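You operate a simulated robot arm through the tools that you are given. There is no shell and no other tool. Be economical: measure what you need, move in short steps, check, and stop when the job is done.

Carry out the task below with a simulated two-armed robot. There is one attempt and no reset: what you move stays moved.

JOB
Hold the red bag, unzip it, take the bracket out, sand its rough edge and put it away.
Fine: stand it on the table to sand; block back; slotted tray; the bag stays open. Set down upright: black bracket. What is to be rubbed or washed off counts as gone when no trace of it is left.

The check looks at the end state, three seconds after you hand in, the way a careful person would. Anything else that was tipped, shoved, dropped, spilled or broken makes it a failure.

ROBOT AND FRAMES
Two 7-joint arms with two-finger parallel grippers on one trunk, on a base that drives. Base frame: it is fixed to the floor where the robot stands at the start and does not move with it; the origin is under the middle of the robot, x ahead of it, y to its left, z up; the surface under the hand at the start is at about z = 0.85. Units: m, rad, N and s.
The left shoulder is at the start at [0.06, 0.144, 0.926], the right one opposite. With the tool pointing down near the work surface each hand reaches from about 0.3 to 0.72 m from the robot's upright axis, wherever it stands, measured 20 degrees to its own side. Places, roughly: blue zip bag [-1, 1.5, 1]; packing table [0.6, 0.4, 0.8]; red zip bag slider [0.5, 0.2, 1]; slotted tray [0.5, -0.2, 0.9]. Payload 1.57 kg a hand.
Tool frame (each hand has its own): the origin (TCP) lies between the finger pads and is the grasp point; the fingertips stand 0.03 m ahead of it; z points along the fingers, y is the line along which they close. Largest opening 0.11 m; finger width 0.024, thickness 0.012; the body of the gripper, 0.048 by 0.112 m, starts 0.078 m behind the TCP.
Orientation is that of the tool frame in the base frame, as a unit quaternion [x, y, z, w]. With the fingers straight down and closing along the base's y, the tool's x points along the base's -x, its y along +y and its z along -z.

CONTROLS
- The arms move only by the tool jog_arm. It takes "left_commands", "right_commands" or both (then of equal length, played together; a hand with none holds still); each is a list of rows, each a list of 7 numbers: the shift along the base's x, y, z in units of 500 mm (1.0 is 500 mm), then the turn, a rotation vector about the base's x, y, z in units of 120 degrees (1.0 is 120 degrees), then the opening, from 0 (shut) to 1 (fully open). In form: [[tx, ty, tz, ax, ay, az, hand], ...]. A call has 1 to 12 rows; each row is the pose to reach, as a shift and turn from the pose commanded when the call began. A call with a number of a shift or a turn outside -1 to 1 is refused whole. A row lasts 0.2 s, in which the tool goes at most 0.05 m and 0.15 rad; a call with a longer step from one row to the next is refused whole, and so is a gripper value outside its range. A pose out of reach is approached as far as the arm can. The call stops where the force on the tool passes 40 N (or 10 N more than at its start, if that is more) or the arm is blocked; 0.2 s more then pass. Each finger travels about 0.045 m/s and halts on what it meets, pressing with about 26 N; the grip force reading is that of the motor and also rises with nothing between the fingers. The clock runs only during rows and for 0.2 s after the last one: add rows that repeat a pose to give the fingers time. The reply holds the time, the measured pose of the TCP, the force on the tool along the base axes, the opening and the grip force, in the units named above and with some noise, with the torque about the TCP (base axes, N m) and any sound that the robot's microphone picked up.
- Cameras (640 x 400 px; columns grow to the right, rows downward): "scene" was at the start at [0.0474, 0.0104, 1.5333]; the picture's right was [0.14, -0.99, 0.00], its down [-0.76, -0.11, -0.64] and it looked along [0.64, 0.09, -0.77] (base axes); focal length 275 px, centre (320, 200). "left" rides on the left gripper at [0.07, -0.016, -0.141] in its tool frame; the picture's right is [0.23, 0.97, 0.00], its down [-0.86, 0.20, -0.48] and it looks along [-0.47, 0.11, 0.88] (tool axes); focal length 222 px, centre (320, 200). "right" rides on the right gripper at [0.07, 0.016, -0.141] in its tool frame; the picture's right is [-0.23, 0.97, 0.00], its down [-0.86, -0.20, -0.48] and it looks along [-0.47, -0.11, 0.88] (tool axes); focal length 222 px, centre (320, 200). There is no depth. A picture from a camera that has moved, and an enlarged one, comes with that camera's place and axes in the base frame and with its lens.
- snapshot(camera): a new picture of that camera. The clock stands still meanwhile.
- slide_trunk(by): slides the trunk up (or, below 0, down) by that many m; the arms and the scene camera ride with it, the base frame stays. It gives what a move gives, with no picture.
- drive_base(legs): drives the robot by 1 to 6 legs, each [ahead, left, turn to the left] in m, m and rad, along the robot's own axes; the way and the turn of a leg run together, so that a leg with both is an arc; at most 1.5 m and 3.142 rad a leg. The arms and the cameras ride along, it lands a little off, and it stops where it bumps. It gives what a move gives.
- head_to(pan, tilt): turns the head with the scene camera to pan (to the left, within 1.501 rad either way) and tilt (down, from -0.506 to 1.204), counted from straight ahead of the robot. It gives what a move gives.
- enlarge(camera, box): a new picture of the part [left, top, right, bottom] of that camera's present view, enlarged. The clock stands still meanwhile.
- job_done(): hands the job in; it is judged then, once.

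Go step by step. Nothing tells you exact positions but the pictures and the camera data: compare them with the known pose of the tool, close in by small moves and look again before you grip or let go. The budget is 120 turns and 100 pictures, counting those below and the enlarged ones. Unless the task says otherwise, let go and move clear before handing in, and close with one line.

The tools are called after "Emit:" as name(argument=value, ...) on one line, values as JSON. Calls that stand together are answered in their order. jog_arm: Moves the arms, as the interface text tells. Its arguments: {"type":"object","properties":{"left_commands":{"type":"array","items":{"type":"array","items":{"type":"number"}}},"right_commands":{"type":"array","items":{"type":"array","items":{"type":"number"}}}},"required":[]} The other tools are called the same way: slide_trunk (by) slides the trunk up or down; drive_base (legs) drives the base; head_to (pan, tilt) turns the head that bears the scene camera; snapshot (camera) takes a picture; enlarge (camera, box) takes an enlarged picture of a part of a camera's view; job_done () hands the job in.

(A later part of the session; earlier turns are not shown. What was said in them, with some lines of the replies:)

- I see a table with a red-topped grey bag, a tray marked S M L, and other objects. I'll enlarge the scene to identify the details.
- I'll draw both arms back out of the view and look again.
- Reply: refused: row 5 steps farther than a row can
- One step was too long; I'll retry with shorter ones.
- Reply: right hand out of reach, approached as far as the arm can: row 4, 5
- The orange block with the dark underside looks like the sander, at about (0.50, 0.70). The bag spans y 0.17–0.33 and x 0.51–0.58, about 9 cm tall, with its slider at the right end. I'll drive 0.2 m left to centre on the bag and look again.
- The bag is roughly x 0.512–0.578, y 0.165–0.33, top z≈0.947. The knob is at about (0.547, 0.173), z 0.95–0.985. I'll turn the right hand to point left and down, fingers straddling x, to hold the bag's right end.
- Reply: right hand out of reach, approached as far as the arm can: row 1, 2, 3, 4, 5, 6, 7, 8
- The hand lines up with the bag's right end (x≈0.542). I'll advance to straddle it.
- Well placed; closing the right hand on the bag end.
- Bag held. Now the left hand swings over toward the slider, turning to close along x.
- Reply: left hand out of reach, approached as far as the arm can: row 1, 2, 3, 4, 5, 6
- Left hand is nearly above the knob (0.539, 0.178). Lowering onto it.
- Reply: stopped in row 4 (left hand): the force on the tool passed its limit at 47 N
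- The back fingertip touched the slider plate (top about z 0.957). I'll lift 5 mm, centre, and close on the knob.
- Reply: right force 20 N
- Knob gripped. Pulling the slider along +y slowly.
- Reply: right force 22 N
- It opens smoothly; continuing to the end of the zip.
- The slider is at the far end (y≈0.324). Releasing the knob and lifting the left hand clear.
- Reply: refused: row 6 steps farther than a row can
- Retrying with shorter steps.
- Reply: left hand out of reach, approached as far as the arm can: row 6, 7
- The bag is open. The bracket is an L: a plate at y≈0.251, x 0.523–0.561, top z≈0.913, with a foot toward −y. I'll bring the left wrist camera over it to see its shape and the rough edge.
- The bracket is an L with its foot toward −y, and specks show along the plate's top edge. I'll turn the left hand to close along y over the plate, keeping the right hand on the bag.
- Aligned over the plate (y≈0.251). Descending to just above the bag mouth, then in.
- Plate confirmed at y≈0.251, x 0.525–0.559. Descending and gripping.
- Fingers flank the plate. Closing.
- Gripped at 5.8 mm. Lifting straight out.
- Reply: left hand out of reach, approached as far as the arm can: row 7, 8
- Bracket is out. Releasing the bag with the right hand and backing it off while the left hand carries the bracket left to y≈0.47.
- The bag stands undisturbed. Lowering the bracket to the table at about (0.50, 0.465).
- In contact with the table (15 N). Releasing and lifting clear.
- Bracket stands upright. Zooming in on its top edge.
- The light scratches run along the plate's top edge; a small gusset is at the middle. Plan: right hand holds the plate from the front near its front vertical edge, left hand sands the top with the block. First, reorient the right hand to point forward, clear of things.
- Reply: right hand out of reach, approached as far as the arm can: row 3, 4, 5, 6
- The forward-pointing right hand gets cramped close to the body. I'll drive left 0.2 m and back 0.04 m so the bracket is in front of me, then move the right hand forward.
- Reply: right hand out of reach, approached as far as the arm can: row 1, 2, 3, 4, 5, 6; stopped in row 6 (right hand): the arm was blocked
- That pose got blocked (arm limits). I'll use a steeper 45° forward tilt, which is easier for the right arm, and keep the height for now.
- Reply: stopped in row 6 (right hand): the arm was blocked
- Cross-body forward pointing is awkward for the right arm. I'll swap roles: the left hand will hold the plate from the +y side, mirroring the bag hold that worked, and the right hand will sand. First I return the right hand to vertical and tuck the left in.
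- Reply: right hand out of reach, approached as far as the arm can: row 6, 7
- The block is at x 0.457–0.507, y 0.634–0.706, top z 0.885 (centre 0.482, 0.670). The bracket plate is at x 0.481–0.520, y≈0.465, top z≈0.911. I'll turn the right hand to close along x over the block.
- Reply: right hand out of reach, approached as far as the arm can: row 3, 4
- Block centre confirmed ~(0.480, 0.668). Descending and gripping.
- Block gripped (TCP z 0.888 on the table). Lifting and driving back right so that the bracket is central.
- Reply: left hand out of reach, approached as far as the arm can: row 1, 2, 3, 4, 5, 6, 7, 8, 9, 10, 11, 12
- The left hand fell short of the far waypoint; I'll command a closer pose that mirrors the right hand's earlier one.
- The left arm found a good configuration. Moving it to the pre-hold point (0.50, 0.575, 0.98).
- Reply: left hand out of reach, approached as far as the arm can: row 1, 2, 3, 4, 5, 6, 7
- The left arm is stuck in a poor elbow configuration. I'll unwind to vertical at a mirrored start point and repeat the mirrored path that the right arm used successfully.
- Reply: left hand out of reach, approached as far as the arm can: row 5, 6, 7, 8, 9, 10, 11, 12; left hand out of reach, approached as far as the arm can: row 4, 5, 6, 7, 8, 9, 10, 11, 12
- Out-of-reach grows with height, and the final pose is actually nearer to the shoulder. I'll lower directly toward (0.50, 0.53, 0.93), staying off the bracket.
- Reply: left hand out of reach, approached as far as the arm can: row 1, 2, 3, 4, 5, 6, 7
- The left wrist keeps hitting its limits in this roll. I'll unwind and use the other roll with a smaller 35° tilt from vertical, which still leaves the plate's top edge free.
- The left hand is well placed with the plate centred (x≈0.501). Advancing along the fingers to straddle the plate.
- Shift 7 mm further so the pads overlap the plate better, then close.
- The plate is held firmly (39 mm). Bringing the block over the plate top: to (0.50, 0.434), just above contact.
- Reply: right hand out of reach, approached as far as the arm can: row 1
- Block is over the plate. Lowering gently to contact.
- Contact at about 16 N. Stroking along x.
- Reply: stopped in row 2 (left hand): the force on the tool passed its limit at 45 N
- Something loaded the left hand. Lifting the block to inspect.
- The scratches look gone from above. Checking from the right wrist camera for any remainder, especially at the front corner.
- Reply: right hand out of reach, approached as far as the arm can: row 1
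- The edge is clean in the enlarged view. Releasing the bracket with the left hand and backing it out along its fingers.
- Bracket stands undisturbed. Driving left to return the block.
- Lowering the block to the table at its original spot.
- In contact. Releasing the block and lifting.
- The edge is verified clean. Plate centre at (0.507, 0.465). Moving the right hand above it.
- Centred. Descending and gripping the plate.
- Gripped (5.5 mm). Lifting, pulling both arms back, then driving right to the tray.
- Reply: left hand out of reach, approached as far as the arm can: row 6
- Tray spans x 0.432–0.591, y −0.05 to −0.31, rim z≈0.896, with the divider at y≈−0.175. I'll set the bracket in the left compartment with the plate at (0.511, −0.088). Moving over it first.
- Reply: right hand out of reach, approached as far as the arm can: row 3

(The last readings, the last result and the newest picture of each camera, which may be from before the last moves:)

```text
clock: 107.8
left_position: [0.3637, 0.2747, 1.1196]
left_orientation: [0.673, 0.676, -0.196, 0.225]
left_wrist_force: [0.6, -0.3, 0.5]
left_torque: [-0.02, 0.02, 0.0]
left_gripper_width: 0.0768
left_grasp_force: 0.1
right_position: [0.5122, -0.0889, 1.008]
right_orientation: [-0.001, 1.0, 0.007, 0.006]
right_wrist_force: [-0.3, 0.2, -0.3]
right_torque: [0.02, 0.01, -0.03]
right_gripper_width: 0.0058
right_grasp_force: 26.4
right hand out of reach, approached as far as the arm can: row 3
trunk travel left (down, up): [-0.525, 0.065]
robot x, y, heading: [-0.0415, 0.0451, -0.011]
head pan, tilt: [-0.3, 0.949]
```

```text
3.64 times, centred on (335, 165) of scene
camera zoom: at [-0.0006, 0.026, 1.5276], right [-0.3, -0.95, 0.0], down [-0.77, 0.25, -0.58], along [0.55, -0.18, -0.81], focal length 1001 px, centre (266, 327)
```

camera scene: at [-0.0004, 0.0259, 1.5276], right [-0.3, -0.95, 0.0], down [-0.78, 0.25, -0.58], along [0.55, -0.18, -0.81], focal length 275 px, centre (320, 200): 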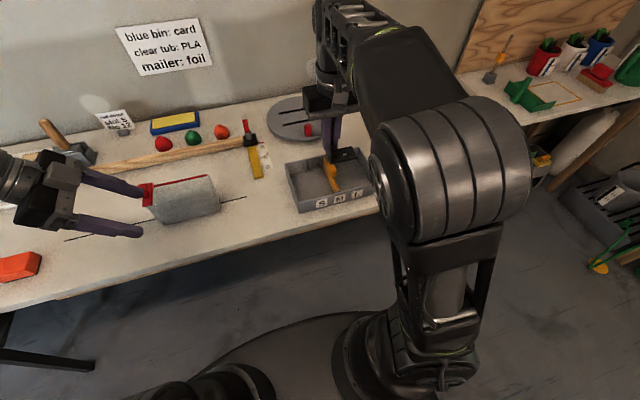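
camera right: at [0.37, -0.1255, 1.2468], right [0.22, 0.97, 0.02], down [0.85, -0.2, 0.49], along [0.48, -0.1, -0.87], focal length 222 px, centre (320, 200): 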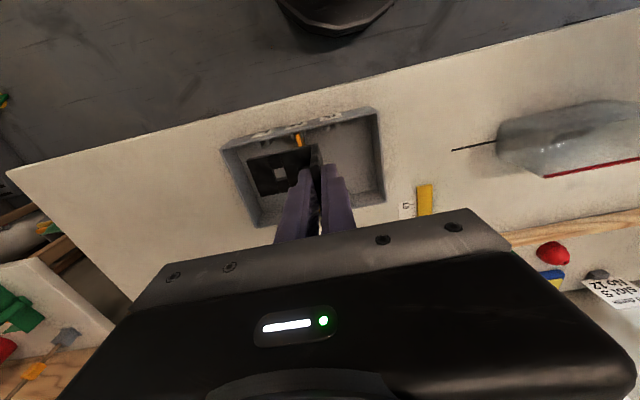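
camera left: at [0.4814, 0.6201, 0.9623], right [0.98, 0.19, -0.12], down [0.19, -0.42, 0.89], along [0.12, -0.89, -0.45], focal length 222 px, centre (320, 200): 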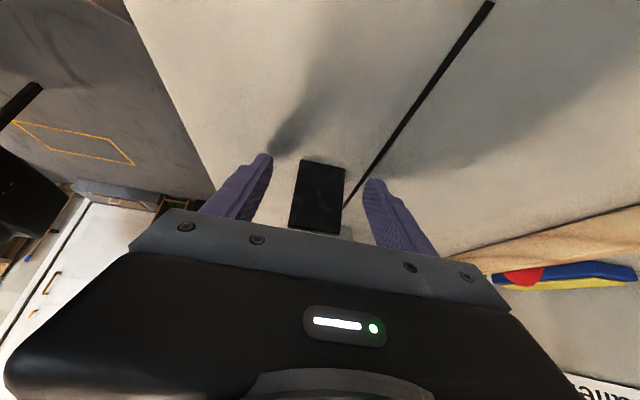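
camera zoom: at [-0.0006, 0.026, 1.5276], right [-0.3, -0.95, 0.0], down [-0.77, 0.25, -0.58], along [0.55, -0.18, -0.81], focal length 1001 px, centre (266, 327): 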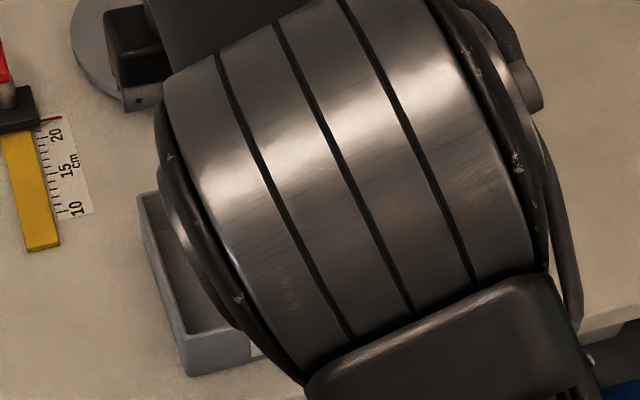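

The foot clears the divider by about 15 mm and the wall by more. Lowering into the tray.

Emit:
jog_arm(right_commands=[[0, 0.008, -0.04, 0, 0, 0, 0], [0, 0.008, -0.09, 0, 0, 0, 0], [0, 0.008, -0.14, 0, 0, 0, 0], [0, 0.008, -0.166, 0, 0, 0, 0], [0, 0.008, -0.172, 0, 0, 0, 0], [0, 0.008, -0.176, 0, 0, 0, 0], [0, 0.008, -0.176, 0, 0, 0, 0]])

Emit:
enlarge(camera="right", box=[150, 20, 450, 240])

```text
clock: 109.4
left_position: [0.3633, 0.2754, 1.1206]
left_orientation: [0.673, 0.676, -0.197, 0.226]
left_wrist_force: [-0.2, -0.7, -0.6]
left_torque: [-0.03, -0.01, -0.02]
left_gripper_width: 0.0768
left_grasp_force: 0.0
right_position: [0.5104, -0.0823, 0.9189]
right_orientation: [-0.002, 1.0, 0.007, 0.008]
right_wrist_force: [-3.0, 3.7, 16.9]
right_torque: [-0.36, 0.05, -0.08]
right_gripper_width: 0.006
right_grasp_force: 25.4
trunk travel left (down, up): [-0.525, 0.065]
robot x, y, heading: [-0.0457, 0.0489, -0.01]
head pan, tilt: [-0.3, 0.949]
```

```text
1.82 times, centred on (300, 130) of right
camera zoom: at [0.4398, -0.0683, 1.0609], right [0.22, 0.97, 0.02], down [0.85, -0.2, 0.49], along [0.48, -0.09, -0.87], focal length 404 px, centre (356, 327)
```

zoom: 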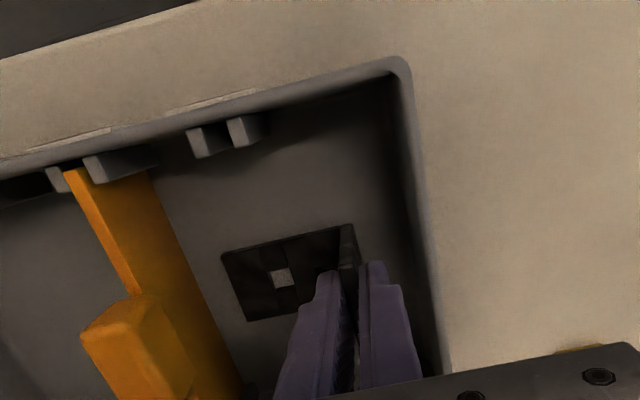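

Bracket rests on the tray floor. Opening slightly and lifting straight out.

Emit:
jog_arm(right_commands=[[0, -0.002, 0.003, 0, 0, 0, 0.12], [0, -0.002, 0.003, 0, 0, 0, 0.15], [0, -0.002, 0.003, 0, 0, 0, 0.15], [0, -0.002, 0.04, 0, 0, 0, 0.15], [0, -0.002, 0.09, 0, 0, 0, 0.15], [0, -0.002, 0.15, 0, 0, 0, 0.15], [0, -0.002, 0.23, 0, 0, 0, 0.15], [0, -0.04, 0.31, 0, 0, 0, 0.15], [-0.02, -0.12, 0.34, 0, 0, 0, 0.3], [-0.04, -0.2, 0.36, 0, 0, 0, 0.3], [-0.06, -0.28, 0.36, 0, 0, 0, 0.3], [-0.08, -0.36, 0.36, 0, 0, 0, 0.3]])

Emit:
jog_arm(right_commands=[[-0.02, -0.08, 0, 0, 0, 0, 0.3], [-0.05, -0.15, 0, 0, 0, 0, 0.3], [-0.09, -0.22, 0, 0, 0, 0, 0.3], [-0.15, -0.28, 0, 0, 0, 0, 0.3], [-0.21, -0.34, 0, 0, 0, 0, 0.3]])

Emit:
snapshot(camera="scene")

Emit:
enlarge(camera="scene", box=[270, 130, 400, 220])

```text
clock: 112.0
left_position: [0.3645, 0.2759, 1.1202]
left_orientation: [0.674, 0.676, -0.197, 0.225]
left_wrist_force: [0.2, -0.5, -0.2]
left_torque: [-0.02, -0.01, -0.02]
left_gripper_width: 0.0767
left_grasp_force: 0.0
right_position: [0.469, -0.2613, 1.0956]
right_orientation: [-0.002, 1.0, 0.006, 0.009]
right_wrist_force: [0.9, 0.3, 0.8]
right_torque: [0.03, 0.04, -0.02]
right_gripper_width: 0.033
right_grasp_force: 0.0
trunk travel left (down, up): [-0.525, 0.065]
robot x, y, heading: [-0.0453, 0.0528, -0.004]
head pan, tilt: [-0.3, 0.949]
```

```text
clock: 113.2
left_position: [0.3658, 0.2768, 1.12]
left_orientation: [0.673, 0.677, -0.197, 0.225]
left_wrist_force: [0.4, -0.5, 0.0]
left_torque: [-0.08, -0.01, -0.03]
left_gripper_width: 0.0771
left_grasp_force: 0.0
right_position: [0.3826, -0.3983, 1.1085]
right_orientation: [-0.002, 1.0, 0.006, 0.007]
right_wrist_force: [-0.2, 0.0, 0.2]
right_torque: [-0.02, 0.03, 0.0]
right_gripper_width: 0.033
right_grasp_force: 0.1
right hand out of reach, approached as far as the arm can: row 1, 2, 3, 4, 5
trunk travel left (down, up): [-0.525, 0.065]
robot x, y, heading: [-0.0401, 0.0501, -0.009]
head pan, tilt: [-0.3, 0.949]
```

```text
14 pictures are left
camera scene: at [0.0005, 0.027, 1.5276], right [-0.3, -0.95, 0.0], down [-0.78, 0.25, -0.58], along [0.55, -0.18, -0.81], focal length 275 px, centre (320, 200)
```

scene: 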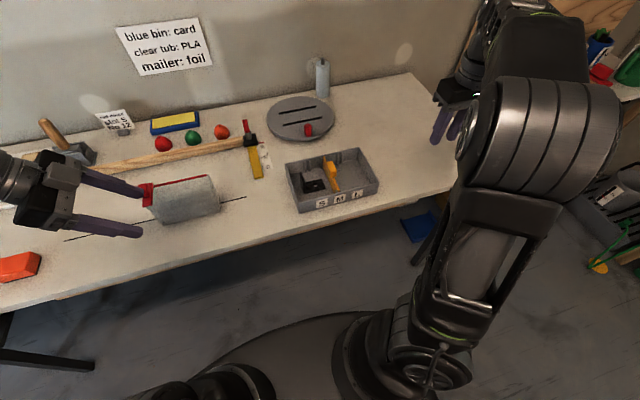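

```text
4.44 times, centred on (335, 175) of scene
camera zoom: at [0.0005, 0.027, 1.5276], right [-0.3, -0.95, 0.0], down [-0.78, 0.25, -0.58], along [0.55, -0.18, -0.81], focal length 1223 px, centre (253, 311)
```

zoom: 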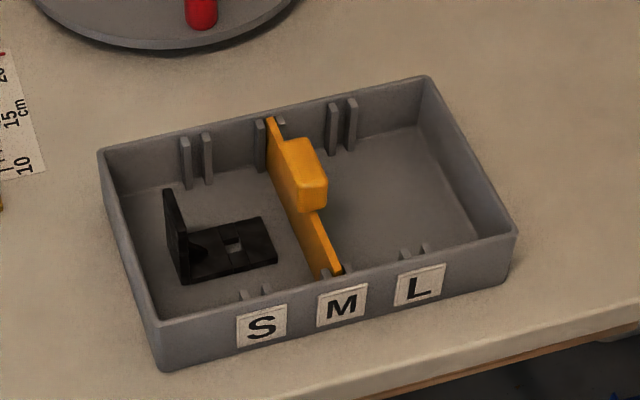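

The bracket stands upright in the tray with nothing disturbed. A last look at the block and the bag.

Emit:
head_to(pan=0.5, tilt=0.9)

Emit:
jog_arm(left_commands=[[-0.04, 0, 0.03, 0, 0, 0, 0.7], [-0.08, 0.02, 0.05, 0, 0, 0, 0.7], [-0.1, 0.04, 0.06, 0, 0, 0, 0.7]])

Emit:
snapshot(camera="scene")

```text
clock: 114.4
left_position: [0.3648, 0.2766, 1.12]
left_orientation: [0.673, 0.676, -0.197, 0.225]
left_wrist_force: [0.3, -0.5, 0.4]
left_torque: [-0.02, 0.0, 0.01]
left_gripper_width: 0.0771
left_grasp_force: 0.0
right_position: [0.3816, -0.3979, 1.1089]
right_orientation: [-0.001, 1.0, 0.007, 0.008]
right_wrist_force: [-1.0, -0.9, -0.4]
right_torque: [0.03, 0.01, -0.01]
right_gripper_width: 0.0331
right_grasp_force: 0.1
trunk travel left (down, up): [-0.525, 0.065]
robot x, y, heading: [-0.0395, 0.0501, -0.005]
head pan, tilt: [0.499, 0.901]
```

```text
clock: 115.2
left_position: [0.3263, 0.2813, 1.1244]
left_orientation: [0.673, 0.676, -0.197, 0.224]
left_wrist_force: [-0.1, -0.3, -0.2]
left_torque: [0.0, 0.03, -0.03]
left_gripper_width: 0.077
left_grasp_force: 0.1
left hand out of reach, approached as far as the arm can: row 1, 2, 3
right_position: [0.3816, -0.3985, 1.1082]
right_orientation: [-0.001, 1.0, 0.007, 0.006]
right_wrist_force: [0.1, 0.8, -0.2]
right_torque: [0.0, 0.02, 0.02]
right_gripper_width: 0.0328
right_grasp_force: 0.0
trunk travel left (down, up): [-0.525, 0.065]
robot x, y, heading: [-0.0385, 0.0461, -0.011]
head pan, tilt: [0.499, 0.901]
```

```text
12 pictures are left
camera scene: at [-0.0023, 0.0829, 1.5312], right [0.47, -0.88, 0.0], down [-0.69, -0.37, -0.62], along [0.55, 0.29, -0.78], focal length 275 px, centre (320, 200)
```

scene: 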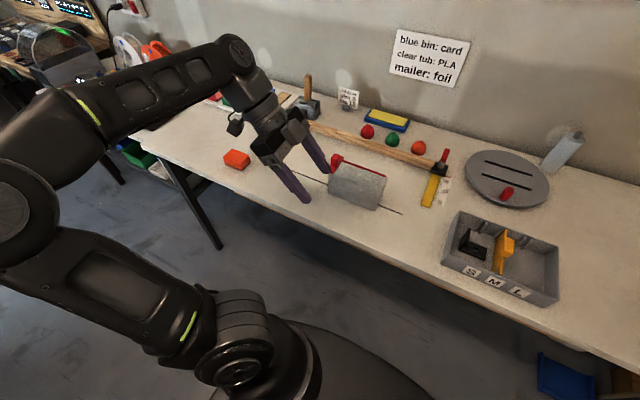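

The bag is open and upright, the block is flat back on its spot, the bracket stands in the tray, and both hands are clear. Handing in.

Emit:
job_done()

```text
The job is handed in.
```

The red bag is unzipped and left open. The bracket's top edge is sanded clean, and it stands upright in the left (S) compartment of the slotted tray. The sanding block is back where it was, and both hands are clear.
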